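You operate a simulated robot arm through the tools that you are given. There is no shell and no other tool. Be economical: measure what you need, move in short steps, check, and stop when the job is done.

You are at the controls of a simulated two-armed robot. One attempt, no reset.

Task
Pick up the brown parts carton labelled "Rollers" from the green mat by the head cradle with one hand, pass it to the other hand and put it on the grey table top. Set down upright: brown parts carton.

It is judged by the outcome, as a careful person would: the job done as asked, and still so three seconds after it is handed in. It fails if anything else is knocked over, pushed out of place, dropped, spilled or broken.

Robot
Two 7-joint arms with three-finger grippers on one trunk, on a base that drives. Base frame: it is fixed to the floor where the robot stands at the start and does not move with it; the origin is under the middle of the robot, x ahead of it, y to its left, z up; the surface under the hand at the start is at about z = 0.84. Units: m, degrees, N and s.
The left shoulder is at the start at [0.03, 0.124, 1.058], the right one opposite. With the tool pointing down near the work surface each hand reaches from about 0.1 to 0.78 m from the robot's upright axis, wherever it stands, measured 20 degrees to its own side. Places, roughly: grey table top [-1.8, -4.4, 0.8]. Payload 2.2 kg a hand.
The TCP of each hand is the grasp point between the finger pads, 0.028 m short of the fingertips. In the tool frame z runs along the fingers and y along their closing line. Largest opening 0.102 m; the body of the gripper starts 0.071 m behind the TCP.
Orientation is told as [roll, pitch, yaw] about the base's x, y, z axes, in that order, counted from this pose: with the fingers straight down and closing along the base's y, the tool's x points along the base's -x, its y along +y and its z along -z.

Tools
- The arms move only by the tool arm_command. It takes "left_series", "right_series" or both (then of equal length, played together; a hand with none holds still); each is a list of rows, each a list of 7 numbers: the shift along the tool's x, y, z in m, then the turn, a rotation vector about the tool's x, y, z in rad, then the finger opening in m, from 0 to 0.102. In form: [[tx, ty, tz, rx, ry, rz, gripper], ...]. A call has 1 to 8 rows; each row is the pose to reach, as a shift and turn from the pose commanded when the call began, along the tool's axes at that moment. A row lasts 0.2 s, in which the tool goes at most 0.05 m and 8.6 degrees; a call with a longer step from one row to the next is refused whole, and so is a gripper value outside its range. A pose out of reach is approached as far as the arm can. The call stops where the force on the tool passes 40 N (or 10 N more than at its start, if that is more) or the arm is blocked; 0.2 s more then pass. Each finger halts on what it meets, pressing with about 39 N; the grip force reading is that of the motor and also rises with nothing between the fingers. The clock runs only during rows and for 0.2 s after the last one: add rows that repeat a pose to give the fingers time. The reply holds the time, the measured pose of the TCP, the force on the tool along the base axes, the opening and the grip force, in the units named above and with some noise, with the torque about the TCP (base axes, N m) and any sound that the robot's microphone picked up.
- Cameras (640 x 400 px; columns grow to the right, rows downward): "scene" is now at [0.0446, -0.0002, 1.7774]; the picture's right is [0.01, -1.00, 0.00], its down [-0.79, -0.01, -0.61] and it looks along [0.61, 0.01, -0.79] (base axes); focal length 253 px, centre (320, 200). "left" rides on the left gripper at [0.072, 0.038, -0.086] in its tool frame; the picture's right is [-0.46, 0.89, 0.00], its down [-0.60, -0.32, -0.73] and it looks along [-0.65, -0.34, 0.68] (tool axes); focal length 256 px, centre (320, 200). "right" rides on the right gripper at [0.069, 0.044, -0.086] in its tool frame; the picture's right is [-0.53, 0.85, 0.00], its down [-0.58, -0.36, -0.73] and it looks along [-0.62, -0.39, 0.68] (tool axes); focal length 256 px, centre (320, 200). There is no depth. A picture from a camera that has moved, and an enlarged one, comes with that camera's place and axes in the base frame and with its lens. The place of the scene camera against the robot may be out by one fixed shift of up to 0.012 m in any direction.
- snapshot(camera): a new picture of that camera. It takes no simulated time.
- slide_trunk(by): slides the trunk up (or, below 0, down) by that many m; the arms and the scene camera ride with it, the base frame stays. It gives what a move gives, with no picture.
- drive_base(legs): drives the robot by 1 to 6 legs, each [ahead, left, turn to the left] in m, m and degrees, along the robot's own axes; the way and the turn of a leg run together, so that a leg with both is an arc; at most 1.5 m and 180 degrees a leg. The arms and the cameras ride along, it lands a little off, and it stops where it bumps. It gives what a move gives.
- head_to(pan, tilt): turns the head with the scene camera to pan (to the left, within 143 degrees either way) and tilt (down, from -29 to 69), counted from straight ahead of the robot. It gives what a move gives.
- inspect(camera, box): a new picture of the part [left, top, right, bottom] of that camera's present view, enlarged. It takes no simulated time.
- hand_in(): hands the job in; it is judged then, once.

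Work in short steps. Places have to be worked out from the pictures, the camera data and where the tool is seen: move nearer, look again, correct. Check each grasp and each placing, and mend what went wrong. You have 120 turns and 88 pictures in all, those below and enlarged ones among them. Open the grippers and draw the arms clear of the work before you hand the job in, unless the task says otherwise; then end with one line.

The tools are called by a JSON object that holds its "fn" and its "kwargs". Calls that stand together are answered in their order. arm_command: Moves the arms, as the interface text tells. Its arguments: {"type":"object","properties":{"left_series":{"type":"array","items":{"type":"array","items":{"type":"number"}}},"right_series":{"type":"array","items":{"type":"array","items":{"type":"number"}}}},"required":[]} The other tools are called the same way: slide_trunk (by) slides the trunk up or down; drive_base (legs) drives the base; head_to (pan, tilt) turns the head that bears the scene camera; snapshot (camera) takes a picture; inspect (camera, box) takes an enlarged picture of a part of a camera's view; hand_in () hands the job in.

At the start:

```text
t: 0.0
left_ee_pos: [0.4633, 0.1701, 1.0906]
left_tool_rot: [0.1, 0.0, 0.0]
left_wrist_force: [-0.2, 0.4, 0.1]
left_torque: [0.0, 0.02, -0.03]
left_gripper_width: 0.1017
left_grasp_force: 0.0
right_ee_pos: [0.3902, -0.1511, 1.1105]
right_tool_rot: [-0.1, 0.0, 0.0]
right_wrist_force: [-0.2, 0.0, -0.1]
right_torque: [0.03, -0.02, -0.01]
right_gripper_width: 0.1019
right_grasp_force: 0.0
trunk travel left (down, up): [-0.3, 0.24]
robot x, y, heading: [0.0004, -0.0045, 0.2]
head pan, tilt: [0.5, 52.4]
```

scene: 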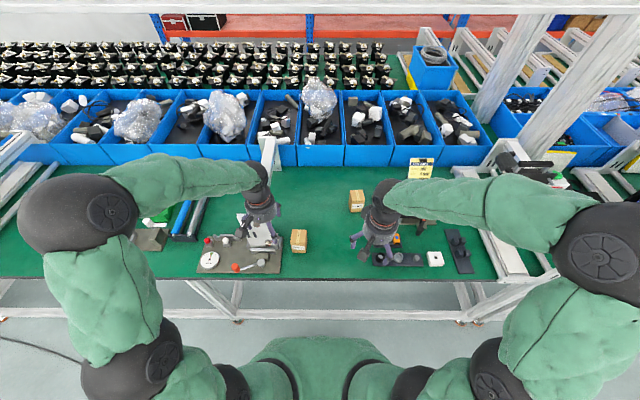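
right: 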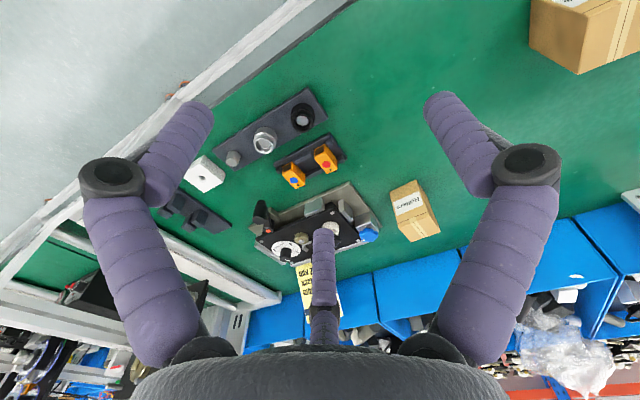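
left: 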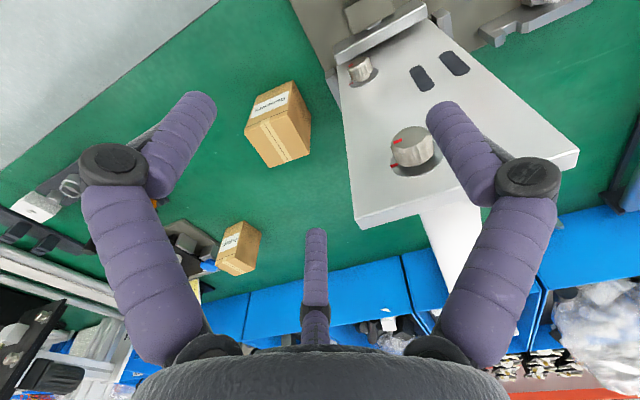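

Two brown cartons are visible; I enlarge both to read the labels.

{"fn": "inspect", "kwargs": {"camera": "left", "box": [200, 60, 340, 290]}}

{"fn": "inspect", "kwargs": {"camera": "right", "box": [370, 160, 460, 250]}}

{"fn": "inspect", "kwargs": {"camera": "scene", "box": [180, 160, 480, 290]}}

```text
1.74 times, centred on (270, 175) of left
camera zoom: at [0.391, 0.2079, 1.1751], right [0.46, 0.89, 0.0], down [0.6, -0.32, 0.73], along [0.65, -0.34, -0.68], focal length 445 px, centre (407, 244)
```

zoom: 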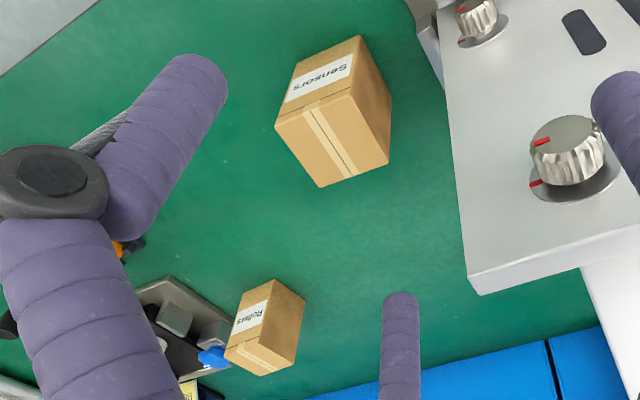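

```text
4.44 times, centred on (415, 205) of right
camera zoom: at [0.3208, -0.1074, 1.1951], right [0.53, 0.85, 0.0], down [0.58, -0.36, 0.73], along [0.62, -0.39, -0.68], focal length 1138 px, centre (-102, 178)
```

zoom: 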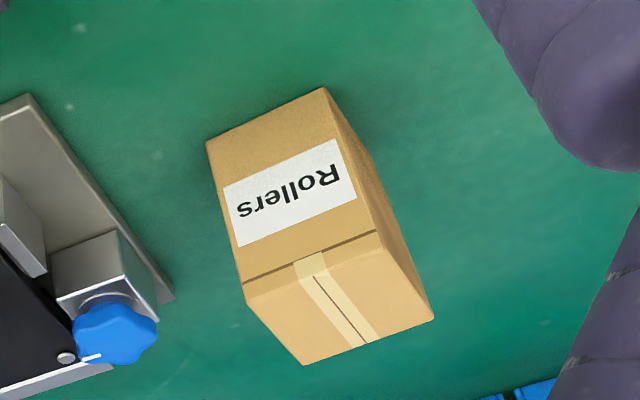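

```text
2.13 times, centred on (330, 225) of scene
camera zoom: at [0.0446, -0.0002, 1.7774], right [0.01, -1.0, 0.0], down [-0.79, -0.01, -0.61], along [0.61, 0.01, -0.79], focal length 539 px, centre (299, 147)
```

zoom: 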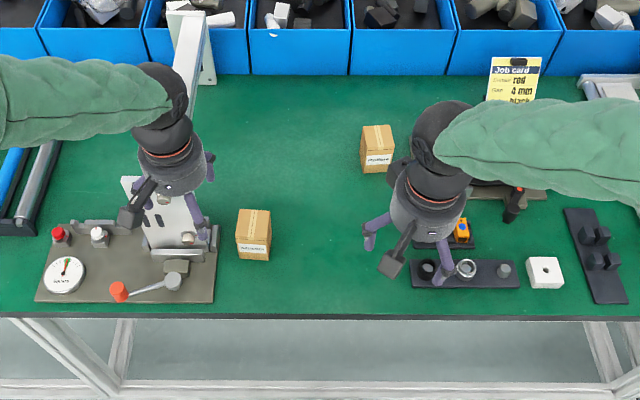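

Rollers is the right-hand carton. Triangulating, it is centred near (0.727, -0.154), about 0.054 wide in y, 0.06 deep and 0.08 tall. I move the right hand above it, staying high.

{"fn": "arm_command", "kwargs": {"right_series": [[-0.04, 0, 0.01, 0, 0, 0, 0.088], [-0.08, 0, 0.02, 0, 0, 0, 0.088], [-0.12, 0, 0.03, 0, 0, 0, 0.088], [-0.16, 0, 0.04, 0, 0, 0, 0.088], [-0.2, -0.001, 0.05, 0, 0, 0, 0.088], [-0.245, -0.002, 0.055, 0, 0, 0, 0.088], [-0.29, -0.003, 0.06, 0, 0, 0, 0.088], [-0.332, -0.003, 0.06, 0, 0, 0, 0.088]]}}

{"fn": "snapshot", "kwargs": {"camera": "right"}}

{"fn": "snapshot", "kwargs": {"camera": "scene"}}

```text
t: 1.8
left_ee_pos: [0.4652, 0.169, 1.0907]
left_tool_rot: [0.0, 0.1, -0.1]
left_wrist_force: [0.3, 0.2, 0.1]
left_torque: [0.0, 0.05, 0.01]
left_gripper_width: 0.1019
left_grasp_force: 0.0
right_ee_pos: [0.7237, -0.1547, 1.049]
right_tool_rot: [0.0, 0.2, 0.0]
right_wrist_force: [0.8, -0.1, 1.1]
right_torque: [0.0, 0.03, 0.01]
right_gripper_width: 0.0878
right_grasp_force: 0.2
trunk travel left (down, up): [-0.3, 0.24]
robot x, y, heading: [0.0005, -0.001, 0.3]
head pan, tilt: [0.5, 52.4]
```

```text
81 pictures are left
camera right: at [0.6544, -0.1107, 1.1342], right [0.53, 0.85, 0.0], down [0.58, -0.36, 0.73], along [0.62, -0.39, -0.68], focal length 256 px, centre (320, 200)
```

right: 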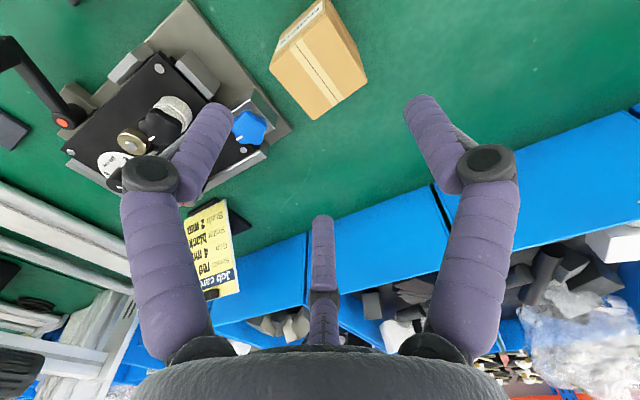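

```text
80 pictures are left
camera scene: at [0.0469, 0.0002, 1.7773], right [0.01, -1.0, 0.0], down [-0.79, -0.01, -0.61], along [0.61, 0.0, -0.79], focal length 253 px, centre (320, 200)
```

scene: 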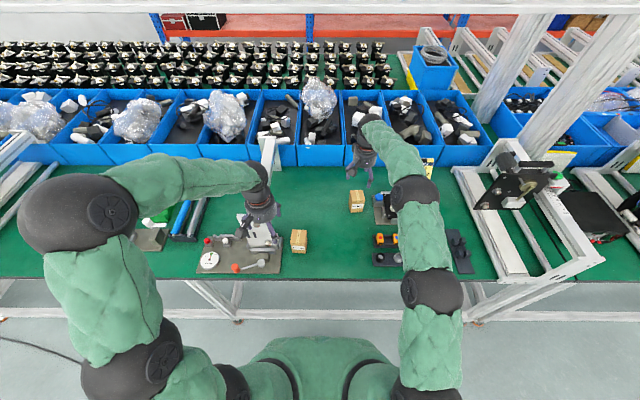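

Re-triangulating gives a carton centre of about (0.721, -0.154), yawed about +5°. I descend partway, with the matching yaw, and check.

{"fn": "arm_command", "kwargs": {"right_series": [[0, 0, 0.03, 0, 0, -0.05, 0.09], [0, 0, 0.06, 0, 0, -0.092, 0.09], [0, 0, 0.09, 0, 0, -0.092, 0.09], [0, 0, 0.09, 0, 0, -0.092, 0.09]]}}

{"fn": "snapshot", "kwargs": {"camera": "right"}}

{"fn": "inspect", "kwargs": {"camera": "scene", "box": [300, 130, 420, 230]}}

```text
t: 2.8
left_ee_pos: [0.4634, 0.1701, 1.0908]
left_tool_rot: [0.0, 0.0, 0.0]
left_wrist_force: [-0.2, -0.2, -0.1]
left_torque: [-0.01, 0.0, 0.0]
left_gripper_width: 0.102
left_grasp_force: 0.1
right_ee_pos: [0.721, -0.1537, 0.96]
right_tool_rot: [0.0, 0.0, 5.3]
right_wrist_force: [-0.2, -0.5, -0.7]
right_torque: [-0.03, -0.04, 0.02]
right_gripper_width: 0.09
right_grasp_force: 0.1
trunk travel left (down, up): [-0.3, 0.24]
robot x, y, heading: [-0.002, -0.0034, -0.2]
head pan, tilt: [0.5, 52.4]
```

```text
79 pictures are left
camera right: at [0.6482, -0.117, 1.0449], right [0.45, 0.89, 0.0], down [0.61, -0.31, 0.73], along [0.65, -0.33, -0.68], focal length 256 px, centre (320, 200)
```

right: 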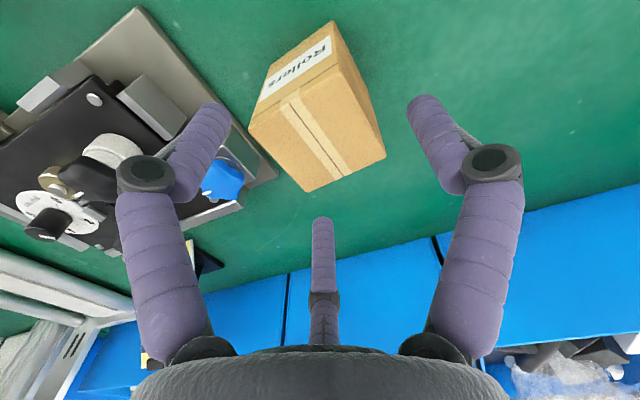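

```text
4.00 times, centred on (360, 180) of scene
camera zoom: at [0.0439, 0.0, 1.7775], right [0.01, -1.0, 0.0], down [-0.79, -0.01, -0.61], along [0.61, 0.01, -0.79], focal length 1010 px, centre (160, 280)
```

zoom: 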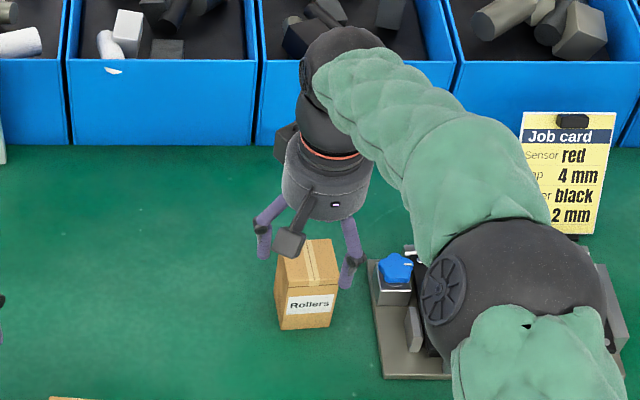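

The carton is centred between the fingers and the yaw matches. I descend to TCP z of about 0.883.

{"fn": "arm_command", "kwargs": {"right_series": [[-0.001, -0.001, 0.025, 0, 0, 0, 0.09], [-0.001, -0.001, 0.05, 0, 0, 0, 0.09], [-0.001, -0.001, 0.077, 0, 0, 0, 0.09], [-0.001, -0.001, 0.077, 0, 0, 0, 0.09]]}}

{"fn": "snapshot", "kwargs": {"camera": "right"}}

```text
t: 3.8
left_ee_pos: [0.4641, 0.1707, 1.0895]
left_tool_rot: [-0.1, -0.1, 0.0]
left_wrist_force: [-1.0, 0.1, 0.0]
left_torque: [0.0, -0.02, 0.01]
left_gripper_width: 0.1018
left_grasp_force: 0.0
right_ee_pos: [0.7215, -0.1544, 0.8828]
right_tool_rot: [0.1, 0.0, 5.3]
right_wrist_force: [0.3, -0.5, -0.2]
right_torque: [-0.02, -0.02, -0.01]
right_gripper_width: 0.0901
right_grasp_force: 0.0
trunk travel left (down, up): [-0.3, 0.24]
robot x, y, heading: [0.0007, 0.003, -0.0]
head pan, tilt: [0.5, 52.4]
```

```text
77 pictures are left
camera right: at [0.6494, -0.1176, 0.9683], right [0.45, 0.89, 0.0], down [0.61, -0.31, 0.73], along [0.65, -0.33, -0.68], focal length 256 px, centre (320, 200)
```

right: 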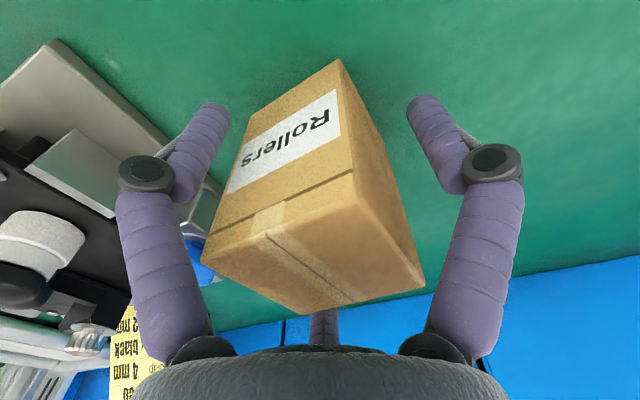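

Straddled well; I close the right fingers.

{"fn": "arm_command", "kwargs": {"right_series": [[0, 0, 0, 0, 0, 0, 0.07], [0, 0, 0, 0, 0, 0, 0.05], [0, 0, 0, 0, 0, 0, 0.04], [0, 0, 0, 0, 0, 0, 0.04]]}}

{"fn": "snapshot", "kwargs": {"camera": "right"}}

```text
t: 4.8
left_ee_pos: [0.4641, 0.1693, 1.0913]
left_tool_rot: [0.1, 0.0, 0.0]
left_wrist_force: [-0.2, 0.3, 0.1]
left_torque: [0.0, 0.01, 0.0]
left_gripper_width: 0.1019
left_grasp_force: 0.0
right_ee_pos: [0.7217, -0.1555, 0.8827]
right_tool_rot: [0.0, 0.0, 5.4]
right_wrist_force: [0.1, -0.8, -0.1]
right_torque: [0.03, 0.1, 0.05]
right_gripper_width: 0.0656
right_grasp_force: 19.0
trunk travel left (down, up): [-0.3, 0.24]
robot x, y, heading: [0.0002, -0.0011, -0.2]
head pan, tilt: [0.5, 52.4]
```

```text
76 pictures are left
camera right: at [0.6495, -0.1178, 0.9683], right [0.45, 0.89, 0.0], down [0.61, -0.31, 0.73], along [0.65, -0.33, -0.68], focal length 256 px, centre (320, 200)
```

right: 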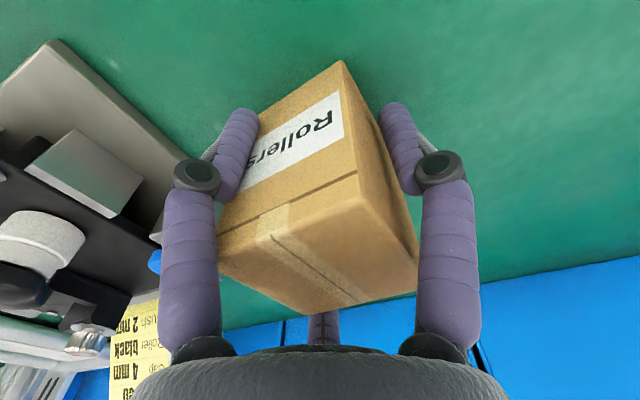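

The opening reads 0.066 with rising force; I hold a bit longer, then lift slightly.

{"fn": "arm_command", "kwargs": {"right_series": [[0, 0, 0, 0, 0, 0, 0.03], [0, 0, 0, 0, 0, 0, 0.03], [0, 0, -0.02, 0, 0, 0, 0.03], [0, 0, -0.05, 0, 0, 0, 0.03], [0, 0, -0.08, 0, 0, 0, 0.03]]}}

{"fn": "snapshot", "kwargs": {"camera": "right"}}

```text
t: 6.0
left_ee_pos: [0.4634, 0.1698, 1.0894]
left_tool_rot: [0.1, 0.0, 0.0]
left_wrist_force: [0.8, -0.5, -0.8]
left_torque: [-0.01, 0.0, -0.02]
left_gripper_width: 0.1019
left_grasp_force: 0.1
right_ee_pos: [0.7205, -0.155, 0.9624]
right_tool_rot: [0.1, 0.1, 5.3]
right_wrist_force: [-1.4, 0.0, -1.9]
right_torque: [-0.05, -0.04, 0.01]
right_gripper_width: 0.0653
right_grasp_force: 26.4
trunk travel left (down, up): [-0.3, 0.24]
robot x, y, heading: [-0.0027, -0.0003, 0.0]
head pan, tilt: [0.5, 52.4]
```

```text
75 pictures are left
camera right: at [0.649, -0.1178, 1.0475], right [0.45, 0.89, 0.0], down [0.61, -0.31, 0.73], along [0.65, -0.33, -0.68], focal length 256 px, centre (320, 200)
```

right: 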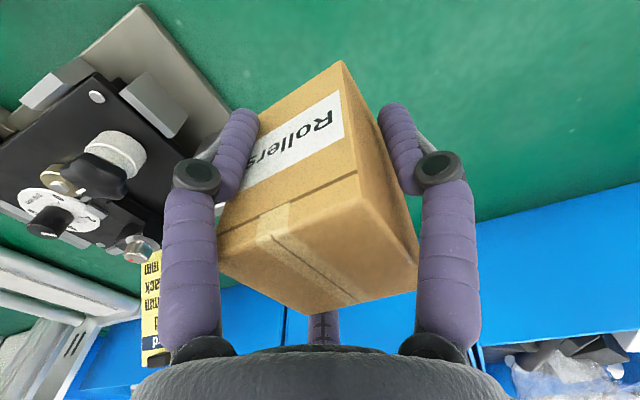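

Lift is clean. I bring the carton back in front of the chest with the right hand (yaw 30°), while the left hand moves aside and starts turning to a 35° downward approach from the left.

{"fn": "arm_command", "kwargs": {"right_series": [[0.02, 0.005, -0.03, 0, 0, -0.05, 0.03], [0.05, 0.02, -0.06, 0, 0, -0.1, 0.03], [0.085, 0.035, -0.09, 0, 0, -0.16, 0.03], [0.12, 0.05, -0.115, 0, 0, -0.22, 0.03], [0.155, 0.065, -0.13, 0, 0, -0.27, 0.03], [0.19, 0.083, -0.14, 0, 0, -0.32, 0.03], [0.225, 0.1, -0.14, 0, 0, -0.38, 0.03], [0.26, 0.119, -0.14, 0, 0, -0.431, 0.03]], "left_series": [[0.007, 0.013, -0.01, 0.0501, -0.0868, 0.0963, 0.1], [0.015, 0.025, -0.02, 0.1001, -0.1735, 0.1925, 0.1], [0.022, 0.038, -0.03, 0.1502, -0.2603, 0.2888, 0.1], [0.03, 0.05, -0.04, 0.2003, -0.3471, 0.3851, 0.1], [0.037, 0.063, -0.05, 0.2503, -0.4339, 0.4814, 0.1], [0.045, 0.075, -0.06, 0.3004, -0.5206, 0.5776, 0.1], [0.052, 0.088, -0.06, 0.3505, -0.6074, 0.6739, 0.1], [0.06, 0.1, -0.06, 0.4006, -0.6942, 0.7702, 0.1]]}}

{"fn": "snapshot", "kwargs": {"camera": "scene"}}

```text
t: 7.8
left_ee_pos: [0.4027, 0.271, 1.1507]
left_tool_rot: [-6.6, -44.5, -44.0]
left_wrist_force: [-0.6, -0.5, -0.1]
left_torque: [0.0, -0.04, -0.01]
left_gripper_width: 0.1
left_grasp_force: 0.1
right_ee_pos: [0.4512, -0.06, 1.1031]
right_tool_rot: [0.0, -0.2, 30.0]
right_wrist_force: [-0.1, 0.2, -1.8]
right_torque: [-0.02, -0.06, 0.0]
right_gripper_width: 0.0655
right_grasp_force: 26.6
trunk travel left (down, up): [-0.3, 0.24]
robot x, y, heading: [-0.0, 0.0008, -0.0]
head pan, tilt: [0.5, 52.4]
```

```text
74 pictures are left
camera scene: at [0.0427, 0.001, 1.7775], right [0.01, -1.0, 0.0], down [-0.79, -0.01, -0.61], along [0.61, 0.0, -0.79], focal length 253 px, centre (320, 200)
```

scene: 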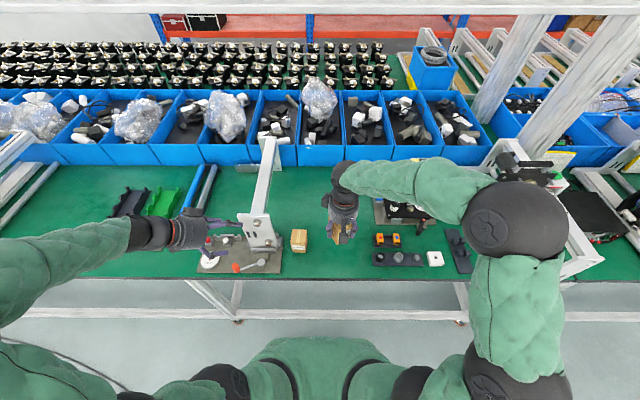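

The left hand is turning as planned. A white beam with a panel is near the left hand, so I zoom in to judge its height before moving further.

{"fn": "inspect", "kwargs": {"camera": "scene", "box": [180, 120, 380, 290]}}

{"fn": "snapshot", "kwargs": {"camera": "left"}}

```text
2.35 times, centred on (280, 205) of scene
camera zoom: at [0.0427, 0.001, 1.7775], right [0.01, -1.0, 0.0], down [-0.79, -0.01, -0.61], along [0.61, 0.0, -0.79], focal length 594 px, centre (414, 188)
```

zoom: 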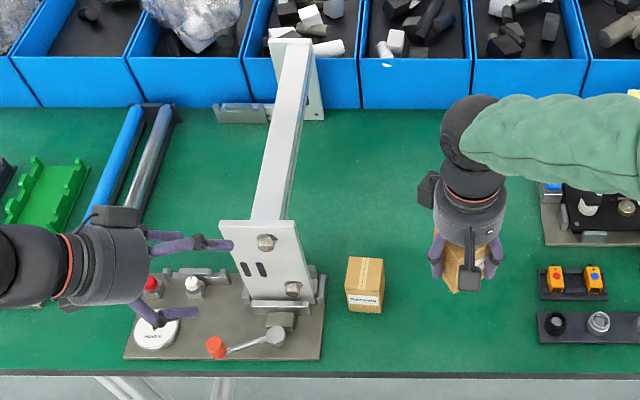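

```text
72 pictures are left
camera left: at [0.3568, 0.3805, 1.1571], right [0.9, 0.36, 0.25], down [-0.24, -0.1, 0.97], along [0.37, -0.93, 0.0], focal length 256 px, centre (320, 200)
```

left: 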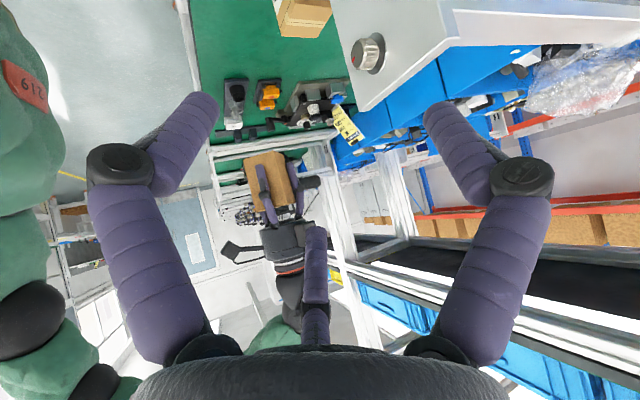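

The cradle panel's top corner triangulates to about (0.51, 0.17, 1.085). I will hand over higher and nearer the chest: right hand up 0.10 m, left hand up first, then across to a pre-approach point 0.14 m behind the carton.

{"fn": "arm_command", "kwargs": {"right_series": [[0, 0, -0.035, 0, 0, 0, 0.03], [0, 0, -0.07, 0, 0, 0, 0.03], [0, 0, -0.097, 0, 0, 0, 0.03], [0, 0, -0.097, 0, 0, 0, 0.03], [0, 0, -0.097, 0, 0, 0, 0.03], [0, 0, -0.097, 0, 0, 0, 0.03], [0, 0, -0.097, 0, 0, 0, 0.03], [0, 0, -0.097, 0, 0, 0, 0.03]], "left_series": [[-0.0322, -0.0038, -0.0327, 0.05, -0.0868, 0.0963, 0.1], [-0.0643, -0.0075, -0.0653, 0.1001, -0.1735, 0.1925, 0.1], [-0.0965, -0.0113, -0.098, 0.1001, -0.1735, 0.1925, 0.1], [-0.117, -0.0429, -0.0742, 0.1001, -0.1735, 0.1925, 0.1], [-0.1375, -0.0744, -0.0504, 0.1001, -0.1735, 0.1925, 0.1], [-0.1579, -0.106, -0.0267, 0.1001, -0.1735, 0.1925, 0.1], [-0.1784, -0.1375, -0.0029, 0.1001, -0.1735, 0.1925, 0.1], [-0.1989, -0.1691, 0.0209, 0.1001, -0.1735, 0.1925, 0.1]]}}

{"fn": "snapshot", "kwargs": {"camera": "scene"}}

{"fn": "snapshot", "kwargs": {"camera": "left"}}

```text
t: 9.6
left_ee_pos: [0.387, 0.0472, 1.2877]
left_tool_rot: [0.0, -54.9, -59.8]
left_wrist_force: [0.0, -0.7, 0.3]
left_torque: [0.01, 0.02, 0.0]
left_gripper_width: 0.0998
left_grasp_force: 0.0
right_ee_pos: [0.4538, -0.0609, 1.2001]
right_tool_rot: [0.1, 0.1, 30.0]
right_wrist_force: [-1.0, -0.4, -1.5]
right_torque: [-0.03, 0.02, 0.01]
right_gripper_width: 0.0651
right_grasp_force: 26.6
trunk travel left (down, up): [-0.3, 0.24]
robot x, y, heading: [-0.0004, -0.001, -0.1]
head pan, tilt: [0.5, 52.4]
```

```text
71 pictures are left
camera scene: at [0.0448, -0.0009, 1.7774], right [0.01, -1.0, 0.0], down [-0.79, -0.01, -0.61], along [0.61, 0.01, -0.79], focal length 253 px, centre (320, 200)
```

scene: 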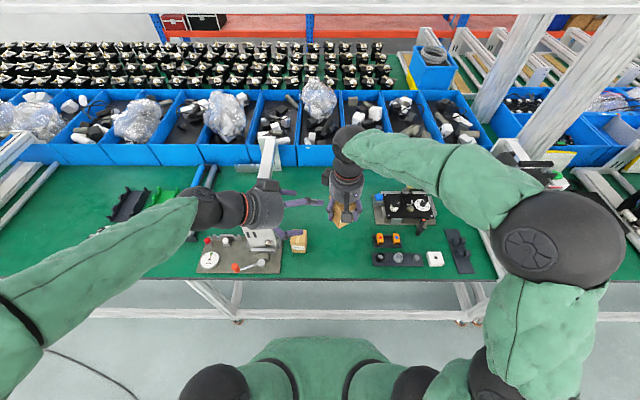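

```text
70 pictures are left
camera left: at [0.3638, 0.1634, 1.2778], right [0.9, 0.21, 0.38], down [-0.4, 0.06, 0.91], along [0.17, -0.98, 0.14], focal length 256 px, centre (320, 200)
```

left: 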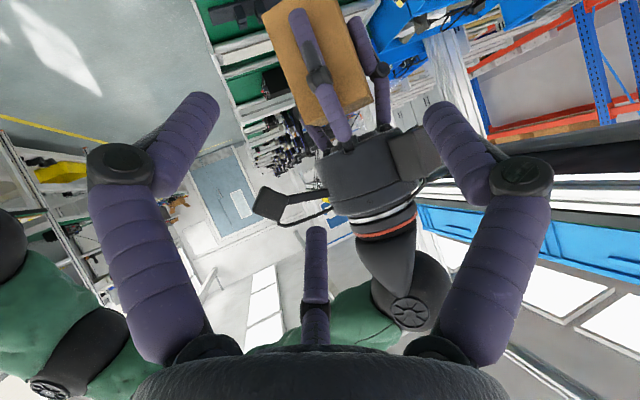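

The geometry is aligned: carton 4 mm off along the closing line and 0.139 m ahead. I approach 0.09 m and look.

{"fn": "arm_command", "kwargs": {"left_series": [[0, 0.002, 0.03, 0, 0, 0, 0.102], [0, 0.004, 0.06, 0, 0, 0, 0.102], [-0.001, 0.004, 0.085, 0, 0, 0, 0.102], [-0.001, 0.004, 0.085, 0, 0, 0, 0.102]]}}

{"fn": "snapshot", "kwargs": {"camera": "left"}}

{"fn": "inspect", "kwargs": {"camera": "scene", "box": [240, 140, 400, 260]}}

{"fn": "snapshot", "kwargs": {"camera": "right"}}

```text
t: 10.3
left_ee_pos: [0.4193, -0.0031, 1.2493]
left_tool_rot: [0.0, -55.2, -60.6]
left_wrist_force: [-2.4, 0.7, -1.4]
left_torque: [0.04, -0.07, -0.12]
left_gripper_width: 0.103
left_grasp_force: 0.0
right_ee_pos: [0.4571, -0.0662, 1.1987]
right_tool_rot: [-0.4, -0.5, 29.7]
right_wrist_force: [2.2, -0.8, 0.1]
right_torque: [0.04, 0.27, 0.01]
right_gripper_width: 0.0653
right_grasp_force: 26.4
trunk travel left (down, up): [-0.3, 0.24]
robot x, y, heading: [0.0001, 0.0027, -0.2]
head pan, tilt: [0.5, 52.4]
stopped in row 3 (left hand): the force on the tool passed its limit at 80 N (the readings are from after the stop); the commanded pose is now the measured one
```

```text
69 pictures are left
camera left: at [0.3972, 0.113, 1.2386], right [0.9, 0.2, 0.38], down [-0.4, 0.07, 0.91], along [0.16, -0.98, 0.14], focal length 256 px, centre (320, 200)
```

left: 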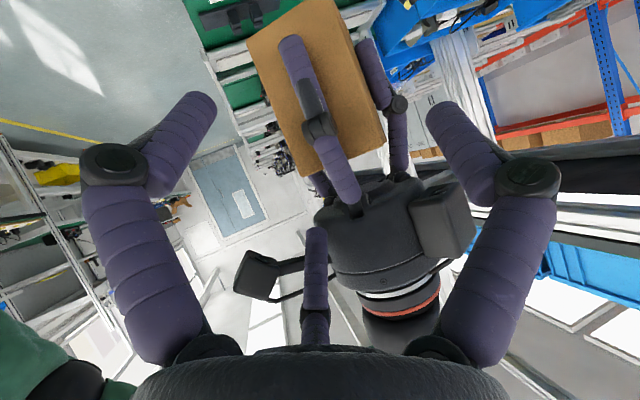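

```text
3.33 times, centred on (320, 200) of scene
camera zoom: at [0.045, -0.0007, 1.7774], right [0.01, -1.0, 0.0], down [-0.79, -0.01, -0.61], along [0.61, 0.01, -0.79], focal length 842 px, centre (320, 200)
```

zoom: 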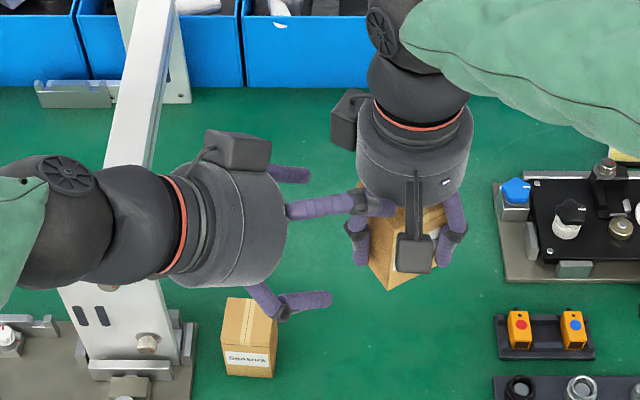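

```text
67 pictures are left
camera right: at [0.3766, -0.0611, 1.2835], right [0.04, 1.0, 0.0], down [0.67, -0.03, 0.74], along [0.74, -0.04, -0.68], focal length 256 px, centre (320, 200)
```

right: 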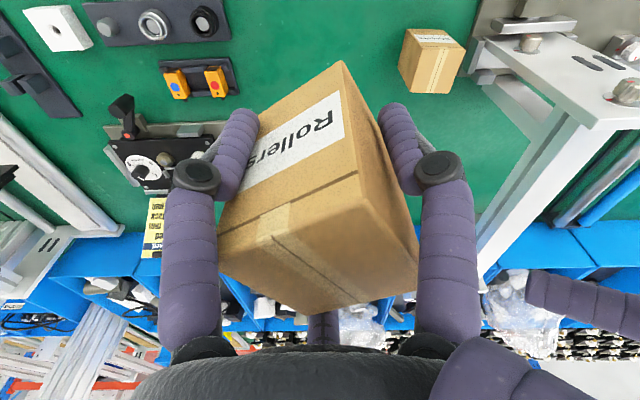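

The hand shows three fingers spread at roughly 120°, and the left hand's third finger met the right palm, so I need a different handover geometry. The force was brief and the carton is still held at 0.065. I back the left hand off and check.

{"fn": "arm_command", "kwargs": {"left_series": [[0, 0, -0.03, 0, 0, 0, 0.1], [0, 0, -0.07, 0, 0, 0, 0.1], [0, 0, -0.11, 0, 0, 0, 0.1], [0, 0, -0.11, 0, 0, 0, 0.1]]}}

{"fn": "snapshot", "kwargs": {"camera": "right"}}

{"fn": "inspect", "kwargs": {"camera": "scene", "box": [240, 140, 400, 260]}}

```text
t: 11.3
left_ee_pos: [0.3751, 0.0766, 1.3127]
left_tool_rot: [0.0, -55.3, -60.6]
left_wrist_force: [0.0, -0.7, 0.6]
left_torque: [-0.01, 0.03, -0.04]
left_gripper_width: 0.0999
left_grasp_force: 0.0
right_ee_pos: [0.461, -0.0656, 1.1987]
right_tool_rot: [-0.4, -0.5, 29.8]
right_wrist_force: [0.7, -0.1, -1.8]
right_torque: [0.02, 0.01, -0.03]
right_gripper_width: 0.0653
right_grasp_force: 26.7
trunk travel left (down, up): [-0.3, 0.24]
robot x, y, heading: [0.0004, 0.0018, 0.2]
head pan, tilt: [0.5, 52.4]
```

```text
66 pictures are left
camera right: at [0.377, -0.061, 1.2833], right [0.04, 1.0, 0.0], down [0.67, -0.03, 0.74], along [0.74, -0.03, -0.68], focal length 256 px, centre (320, 200)
```

right: 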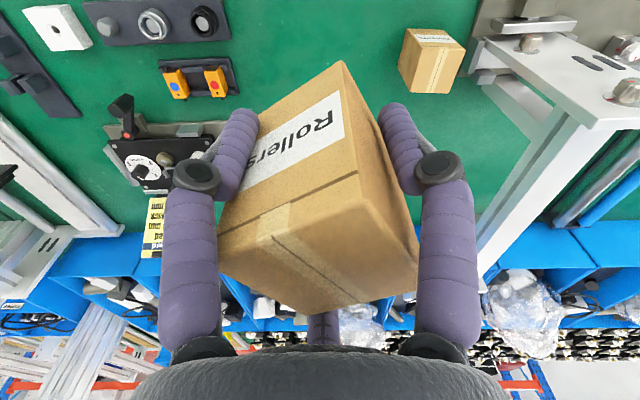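

```text
3.33 times, centred on (320, 200) of scene
camera zoom: at [0.0457, -0.0006, 1.7774], right [0.01, -1.0, 0.0], down [-0.79, -0.01, -0.61], along [0.61, 0.01, -0.79], focal length 842 px, centre (320, 200)
```

zoom: 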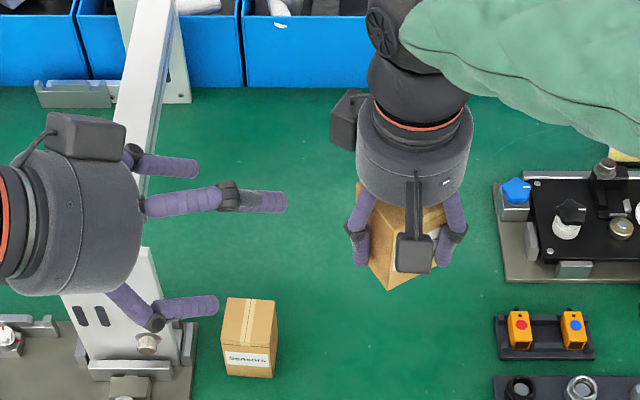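

The carton is still firmly held and unchanged. I will return it to its spot on the mat and regrasp it higher, with the hand turned so that its open side faces me. That leaves room for the left fingers (one on top, two on the sides). First back above the mat.

{"fn": "arm_command", "kwargs": {"right_series": [[-0.0226, -0.0258, 0.0298, 0, 0, 0.0535, 0.03], [-0.0452, -0.0517, 0.0597, 0, 0, 0.1069, 0.03], [-0.0678, -0.0775, 0.0895, 0, 0, 0.1604, 0.03], [-0.0904, -0.1033, 0.1194, 0, 0, 0.2138, 0.03], [-0.113, -0.1291, 0.1492, 0, 0, 0.2673, 0.03], [-0.1356, -0.155, 0.179, 0, 0, 0.3207, 0.03], [-0.1582, -0.1808, 0.2089, 0, 0, 0.3742, 0.03], [-0.1808, -0.2066, 0.2387, 0, 0, 0.4276, 0.03]]}}

{"fn": "snapshot", "kwargs": {"camera": "right"}}

```text
t: 13.2
left_ee_pos: [0.3778, 0.0775, 1.3127]
left_tool_rot: [-0.1, -55.2, -60.4]
left_wrist_force: [0.4, -0.2, -0.4]
left_torque: [-0.01, 0.02, -0.05]
left_gripper_width: 0.1
left_grasp_force: 0.0
right_ee_pos: [0.7196, -0.1565, 0.9607]
right_tool_rot: [-0.1, -0.4, 5.1]
right_wrist_force: [0.3, -0.4, -1.6]
right_torque: [0.01, 0.04, 0.0]
right_gripper_width: 0.0653
right_grasp_force: 27.1
trunk travel left (down, up): [-0.3, 0.24]
robot x, y, heading: [-0.0004, 0.0019, -0.3]
head pan, tilt: [0.5, 52.4]
```

```text
64 pictures are left
camera right: at [0.6471, -0.1179, 1.0456], right [0.46, 0.89, 0.0], down [0.6, -0.31, 0.74], along [0.66, -0.34, -0.68], focal length 256 px, centre (320, 200)
```

right: 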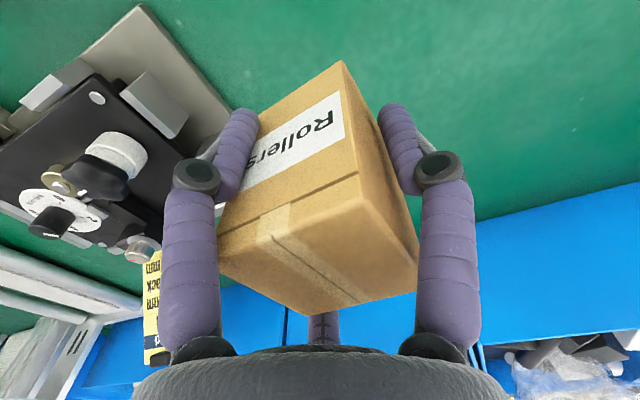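

Lowering slowly to the original grasp height (TCP 0.883).

{"fn": "arm_command", "kwargs": {"right_series": [[0, 0, 0.03, 0, 0.007, 0, 0.03], [0, 0, 0.06, 0, 0.007, 0, 0.03], [0, 0, 0.071, 0, 0.007, 0, 0.03], [0, 0, 0.0775, 0, 0.007, 0, 0.03], [0, 0, 0.0775, 0, 0.007, 0, 0.03]]}}

```text
t: 14.3
left_ee_pos: [0.3757, 0.0763, 1.312]
left_tool_rot: [0.1, -55.3, -60.6]
left_wrist_force: [-0.7, 0.9, 0.4]
left_torque: [0.01, 0.0, -0.02]
left_gripper_width: 0.1001
left_grasp_force: 0.0
right_ee_pos: [0.7211, -0.1549, 0.8849]
right_tool_rot: [-0.2, -0.1, 5.3]
right_wrist_force: [0.6, 0.2, -1.0]
right_torque: [-0.02, 0.0, 0.02]
right_gripper_width: 0.0654
right_grasp_force: 26.1
trunk travel left (down, up): [-0.3, 0.24]
robot x, y, heading: [-0.0027, 0.0023, 0.0]
head pan, tilt: [0.5, 52.4]
```

Still about 2 mm high with the weight on the hand; I ease down 3 mm.

{"fn": "arm_command", "kwargs": {"right_series": [[0, 0, 0.002, 0, 0, 0, 0.03], [0, 0, 0.0035, 0, 0, 0, 0.03], [0, 0, 0.0035, 0, 0, 0, 0.03]]}}

```text
t: 15.2
left_ee_pos: [0.3738, 0.0775, 1.3127]
left_tool_rot: [0.1, -55.3, -60.6]
left_wrist_force: [0.4, -0.2, 0.3]
left_torque: [0.0, -0.03, -0.01]
left_gripper_width: 0.0996
left_grasp_force: 0.0
right_ee_pos: [0.7202, -0.1563, 0.8834]
right_tool_rot: [-0.4, -0.2, 5.3]
right_wrist_force: [-0.8, 0.5, 1.7]
right_torque: [0.12, 0.22, 0.0]
right_gripper_width: 0.0655
right_grasp_force: 26.7
trunk travel left (down, up): [-0.3, 0.24]
robot x, y, heading: [-0.0001, 0.0027, 0.3]
head pan, tilt: [0.5, 52.4]
```

Contact felt. I open and rise straight up.

{"fn": "arm_command", "kwargs": {"right_series": [[0, 0, 0, 0, 0, 0, 0.08], [0, 0, 0, 0, 0, 0, 0.092], [0, 0, 0, 0, 0, 0, 0.092], [0, 0, -0.03, 0, 0, 0, 0.092], [0, 0, -0.07, 0, 0, 0, 0.092], [0, 0, -0.11, 0, 0, 0, 0.092], [0, 0, -0.14, 0, 0, 0, 0.092]]}}

{"fn": "snapshot", "kwargs": {"camera": "right"}}

```text
t: 16.8
left_ee_pos: [0.3742, 0.0765, 1.3131]
left_tool_rot: [0.1, -55.3, -60.5]
left_wrist_force: [-0.9, -0.5, 0.1]
left_torque: [0.02, 0.02, 0.0]
left_gripper_width: 0.0999
left_grasp_force: 0.1
right_ee_pos: [0.7197, -0.1547, 1.023]
right_tool_rot: [-0.4, -0.2, 5.3]
right_wrist_force: [0.6, 0.4, -0.3]
right_torque: [0.0, -0.04, 0.02]
right_gripper_width: 0.0922
right_grasp_force: 0.0
trunk travel left (down, up): [-0.3, 0.24]
robot x, y, heading: [0.0018, 0.0004, 0.2]
head pan, tilt: [0.5, 52.4]
```

```text
63 pictures are left
camera right: at [0.6472, -0.1166, 1.1075], right [0.45, 0.89, 0.0], down [0.61, -0.31, 0.73], along [0.65, -0.34, -0.68], focal length 256 px, centre (320, 200)
```

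right: 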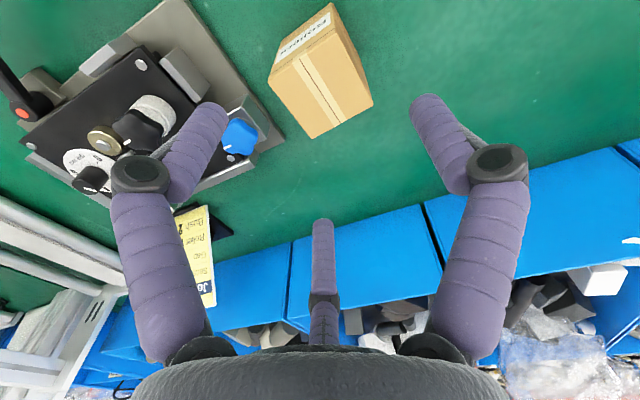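

The carton stands upright back on its spot, centre about (0.7225, -0.156). I rotate the right hand −90° above it.

{"fn": "arm_command", "kwargs": {"right_series": [[0, 0, 0, 0, 0, 0.147, 0.092], [0, 0, 0, 0, 0, 0.294, 0.092], [0, 0, 0, 0, 0, 0.441, 0.092], [0, 0, 0, 0, 0, 0.588, 0.092], [0, 0, 0, 0, 0, 0.735, 0.092], [0, 0, 0, 0, 0, 0.882, 0.092], [0, 0, 0, 0, 0, 1.029, 0.092], [-0.003, -0.001, 0, 0, 0, 1.176, 0.092]]}}

{"fn": "arm_command", "kwargs": {"right_series": [[0, 0, 0, 0, 0, 0.132, 0.092], [0, 0, 0, 0, 0, 0.264, 0.092], [0, 0, 0, 0, 0, 0.395, 0.092], [0, 0, 0, 0, 0, 0.395, 0.092]]}}

{"fn": "snapshot", "kwargs": {"camera": "right"}}

{"fn": "snapshot", "kwargs": {"camera": "scene"}}

```text
t: 18.6
left_ee_pos: [0.3752, 0.0767, 1.3131]
left_tool_rot: [-0.1, -55.2, -60.6]
left_wrist_force: [0.6, 0.5, 0.2]
left_torque: [-0.02, -0.01, 0.01]
left_gripper_width: 0.0998
left_grasp_force: 0.1
right_ee_pos: [0.7245, -0.1564, 1.0234]
right_tool_rot: [0.0, -0.4, -62.3]
right_wrist_force: [0.0, -0.4, -1.4]
right_torque: [0.04, 0.0, 0.0]
right_gripper_width: 0.0918
right_grasp_force: 0.1
trunk travel left (down, up): [-0.3, 0.24]
robot x, y, heading: [-0.0002, -0.0007, -0.0]
head pan, tilt: [0.5, 52.4]
```

```text
t: 19.6
left_ee_pos: [0.3754, 0.076, 1.3127]
left_tool_rot: [0.1, -55.3, -60.7]
left_wrist_force: [0.5, -0.6, -0.2]
left_torque: [0.01, 0.0, 0.04]
left_gripper_width: 0.0999
left_grasp_force: 0.0
right_ee_pos: [0.7243, -0.1557, 1.0224]
right_tool_rot: [0.1, -0.3, -84.7]
right_wrist_force: [-0.5, 0.9, 0.0]
right_torque: [0.0, -0.01, 0.0]
right_gripper_width: 0.0921
right_grasp_force: 0.0
trunk travel left (down, up): [-0.3, 0.24]
robot x, y, heading: [-0.0007, -0.0014, 0.1]
head pan, tilt: [0.5, 52.4]
```

```text
62 pictures are left
camera right: at [0.7608, -0.0824, 1.1077], right [0.89, -0.46, 0.0], down [-0.31, -0.6, 0.73], along [-0.33, -0.65, -0.68], focal length 256 px, centre (320, 200)
```

right: 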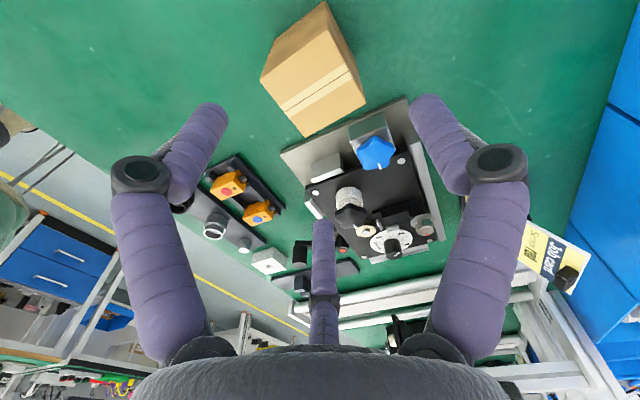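

```text
61 pictures are left
camera scene: at [0.0447, -0.0002, 1.7774], right [0.01, -1.0, 0.0], down [-0.79, -0.01, -0.61], along [0.61, 0.01, -0.79], focal length 253 px, centre (320, 200)
```

scene: 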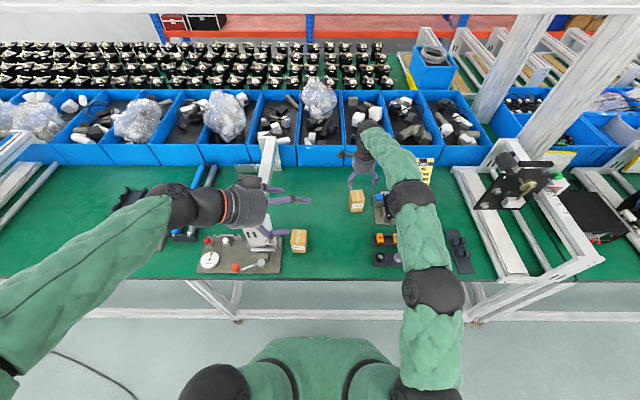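

The wrist reaches this yaw easily. I descend to TCP z of about 0.912 and look again before closing.

{"fn": "arm_command", "kwargs": {"right_series": [[0, -0.001, 0.03, 0, 0, 0, 0.092], [0, -0.002, 0.06, 0, 0, 0, 0.092], [0, -0.002, 0.09, 0, 0, 0, 0.092], [0, -0.002, 0.11, 0, 0, 0, 0.092], [0, -0.002, 0.11, 0, 0, 0, 0.092]]}}

{"fn": "snapshot", "kwargs": {"camera": "right"}}

{"fn": "inspect", "kwargs": {"camera": "scene", "box": [310, 140, 410, 230]}}

```text
t: 20.8
left_ee_pos: [0.376, 0.0767, 1.312]
left_tool_rot: [0.1, -55.3, -60.5]
left_wrist_force: [0.1, 0.2, 0.6]
left_torque: [0.01, 0.0, 0.02]
left_gripper_width: 0.0998
left_grasp_force: 0.1
right_ee_pos: [0.7218, -0.1561, 0.9141]
right_tool_rot: [0.2, -0.2, -84.6]
right_wrist_force: [0.4, -0.1, 1.0]
right_torque: [0.0, 0.01, 0.01]
right_gripper_width: 0.0918
right_grasp_force: 0.0
trunk travel left (down, up): [-0.3, 0.24]
robot x, y, heading: [0.0008, -0.0012, 0.1]
head pan, tilt: [0.5, 52.4]
```

```text
60 pictures are left
camera right: at [0.7595, -0.0834, 0.9983], right [0.89, -0.45, 0.01], down [-0.31, -0.6, 0.73], along [-0.33, -0.65, -0.68], focal length 256 px, centre (320, 200)
```

right: 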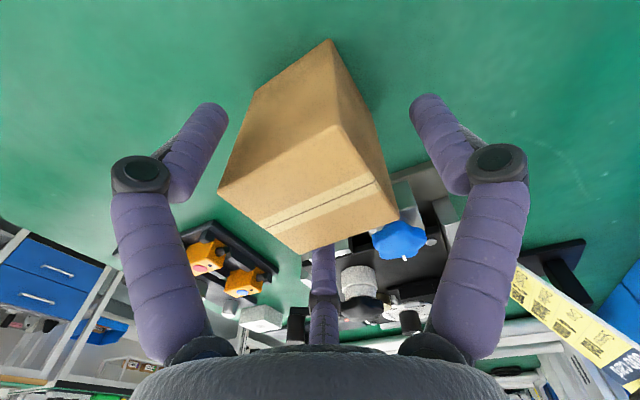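

```text
4.44 times, centred on (360, 185) of scene
camera zoom: at [0.0445, -0.0001, 1.7775], right [0.01, -1.0, 0.0], down [-0.79, -0.01, -0.61], along [0.61, 0.01, -0.79], focal length 1122 px, centre (142, 267)
```

zoom: 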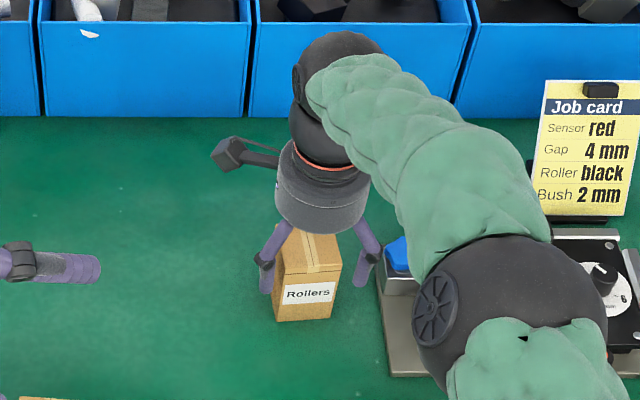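

Well centred with fingers B and C at the sides, A behind and the label face free. I close and lift slightly.

{"fn": "arm_command", "kwargs": {"right_series": [[0, 0, 0, 0, 0, 0, 0.07], [0, 0, 0, 0, 0, 0, 0.05], [0, 0, 0, 0, 0, 0, 0.03], [0, 0, 0, 0, 0, 0, 0.03], [0, 0, 0, 0, 0, 0, 0.03], [0, 0, -0.02, 0, 0, 0, 0.03], [0, 0, -0.05, 0, 0, 0, 0.03], [0, 0, -0.09, 0, 0, 0, 0.03]]}}

{"fn": "snapshot", "kwargs": {"camera": "right"}}

{"fn": "inspect", "kwargs": {"camera": "scene", "box": [310, 140, 410, 230]}}

```text
t: 22.6
left_ee_pos: [0.3746, 0.0761, 1.3131]
left_tool_rot: [0.1, -55.3, -60.7]
left_wrist_force: [-0.3, 0.0, 0.0]
left_torque: [0.01, -0.04, -0.02]
left_gripper_width: 0.1
left_grasp_force: 0.1
right_ee_pos: [0.7209, -0.1545, 1.0023]
right_tool_rot: [0.1, -0.3, -84.7]
right_wrist_force: [0.1, 0.2, -1.7]
right_torque: [0.0, 0.01, 0.0]
right_gripper_width: 0.0652
right_grasp_force: 26.5
trunk travel left (down, up): [-0.3, 0.24]
robot x, y, heading: [0.0019, -0.0038, 0.1]
head pan, tilt: [0.5, 52.4]
```

```text
58 pictures are left
camera right: at [0.758, -0.0816, 1.0876], right [0.89, -0.45, 0.0], down [-0.31, -0.6, 0.73], along [-0.33, -0.66, -0.68], focal length 256 px, centre (320, 200)
```

right: 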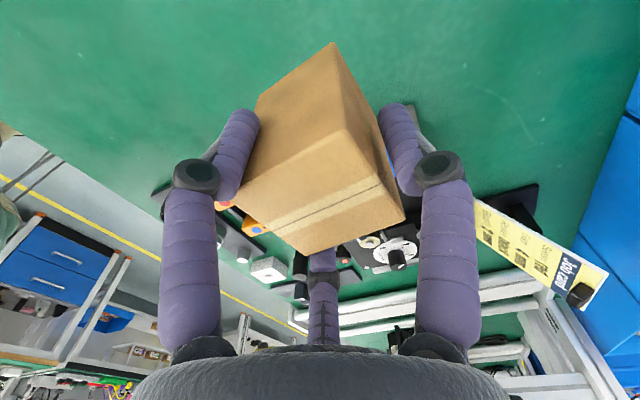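

```text
4.44 times, centred on (360, 185) of scene
camera zoom: at [0.0436, 0.0001, 1.7775], right [0.01, -1.0, 0.0], down [-0.79, -0.01, -0.61], along [0.61, 0.01, -0.79], focal length 1122 px, centre (142, 267)
```

zoom: 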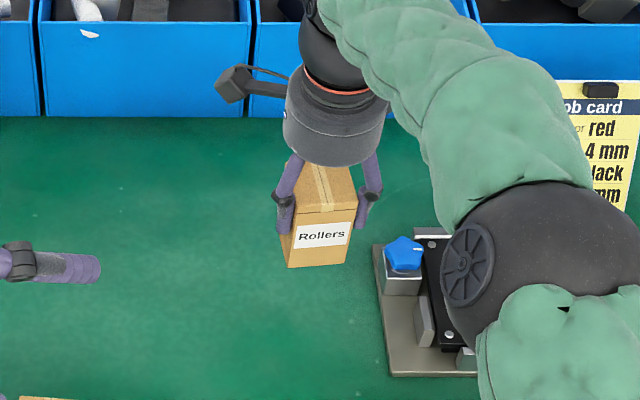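

Firm grip, with carton top about 12 mm above the TCP and bottom about 75 mm below. I carry it to (0.60, −0.06, 1.20) with yaw −105°, while the left hand starts turning to a horizontal, forward-pointing pose with its single finger up.

{"fn": "arm_command", "kwargs": {"right_series": [[0.005, -0.006, -0.04, 0, 0, 0.03, 0.03], [0.02, -0.02, -0.075, 0, 0, 0.08, 0.03], [0.037, -0.038, -0.11, 0, 0, 0.14, 0.03], [0.055, -0.057, -0.14, 0, 0, 0.2, 0.03], [0.073, -0.077, -0.17, 0, 0, 0.26, 0.03], [0.09, -0.095, -0.19, 0, 0, 0.31, 0.03], [0.1057, -0.1107, -0.198, 0, 0, 0.354, 0.03]], "left_series": [[-0.0021, 0.0062, 0.0029, -0.0842, 0.0114, 0.1004, 0.094], [-0.0041, 0.0124, 0.0059, -0.1684, 0.0228, 0.2008, 0.094], [-0.0062, 0.0186, 0.0088, -0.2526, 0.0342, 0.3012, 0.094], [-0.0082, 0.0247, 0.0117, -0.3368, 0.0456, 0.4016, 0.094], [-0.0103, 0.0309, 0.0146, -0.421, 0.057, 0.502, 0.094], [-0.0123, 0.0371, 0.0176, -0.5052, 0.0684, 0.6024, 0.094], [-0.0144, 0.0433, 0.0205, -0.5894, 0.0798, 0.7028, 0.094]]}}

{"fn": "snapshot", "kwargs": {"camera": "scene"}}

```text
t: 24.1
left_ee_pos: [0.4241, 0.0755, 1.3157]
left_tool_rot: [65.0, -28.7, -102.6]
left_wrist_force: [0.0, 0.1, 0.8]
left_torque: [0.01, 0.02, -0.02]
left_gripper_width: 0.0942
left_grasp_force: 0.1
right_ee_pos: [0.5979, -0.0589, 1.2006]
right_tool_rot: [0.3, -0.2, -105.1]
right_wrist_force: [-0.3, -0.4, -1.4]
right_torque: [0.01, -0.03, -0.01]
right_gripper_width: 0.0654
right_grasp_force: 26.5
trunk travel left (down, up): [-0.3, 0.24]
robot x, y, heading: [0.0004, 0.0004, -0.0]
head pan, tilt: [0.5, 52.4]
```

```text
56 pictures are left
camera scene: at [0.0424, 0.0004, 1.7774], right [0.01, -1.0, 0.0], down [-0.79, -0.01, -0.61], along [0.61, 0.0, -0.79], focal length 253 px, centre (320, 200)
```

scene: 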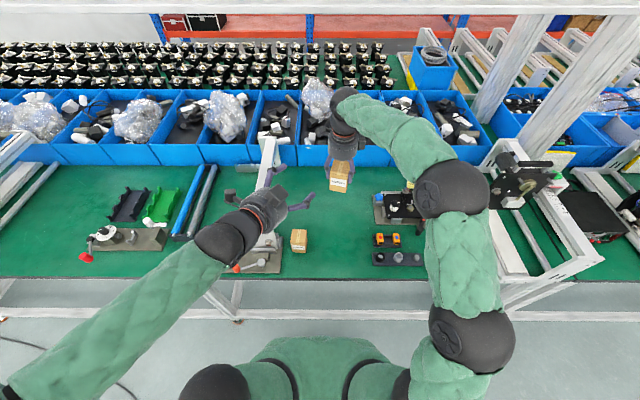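

Proceeding: finish the left rotation in place.

{"fn": "arm_command", "kwargs": {"left_series": [[0, 0, 0, -0.0842, 0.0114, 0.1004, 0.094], [0, 0, 0, -0.1684, 0.0228, 0.2008, 0.094], [0, 0, 0, -0.2526, 0.0342, 0.3012, 0.094], [0, 0, 0, -0.3368, 0.0456, 0.4016, 0.094], [0, 0, 0, -0.421, 0.057, 0.502, 0.094], [0, 0, 0, -0.421, 0.057, 0.502, 0.094]]}}

{"fn": "snapshot", "kwargs": {"camera": "left"}}

{"fn": "snapshot", "kwargs": {"camera": "scene"}}

```text
t: 25.6
left_ee_pos: [0.4256, 0.0757, 1.312]
left_tool_rot: [90.2, 0.0, -105.7]
left_wrist_force: [0.7, -0.1, -1.1]
left_torque: [-0.02, -0.01, 0.0]
left_gripper_width: 0.0942
left_grasp_force: 0.1
left hand out of reach, approached as far as the arm can: row 3
right_ee_pos: [0.6013, -0.0595, 1.2007]
right_tool_rot: [0.2, -0.2, -105.1]
right_wrist_force: [-0.2, -0.3, -2.3]
right_torque: [-0.02, 0.03, -0.01]
right_gripper_width: 0.0652
right_grasp_force: 27.1
trunk travel left (down, up): [-0.3, 0.24]
robot x, y, heading: [0.0016, -0.0022, 0.2]
head pan, tilt: [0.5, 52.4]
```

```text
55 pictures are left
camera left: at [0.361, 0.1684, 1.3493], right [-0.13, -0.44, 0.89], down [-0.87, -0.39, -0.32], along [0.48, -0.81, -0.34], focal length 256 px, centre (320, 200)
```

left: 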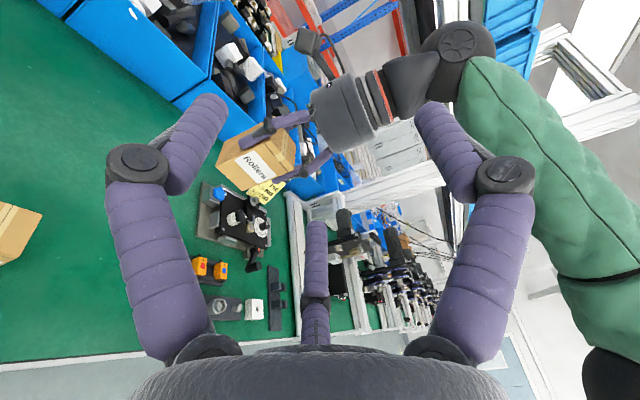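

```text
54 pictures are left
camera scene: at [0.0447, 0.0001, 1.7774], right [0.01, -1.0, 0.0], down [-0.79, -0.01, -0.61], along [0.61, 0.01, -0.79], focal length 253 px, centre (320, 200)
```

scene: 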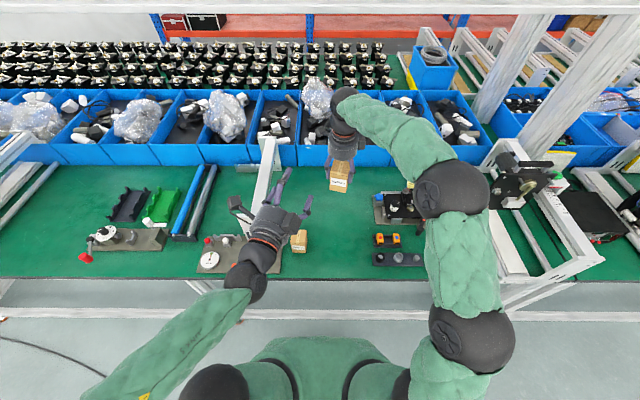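

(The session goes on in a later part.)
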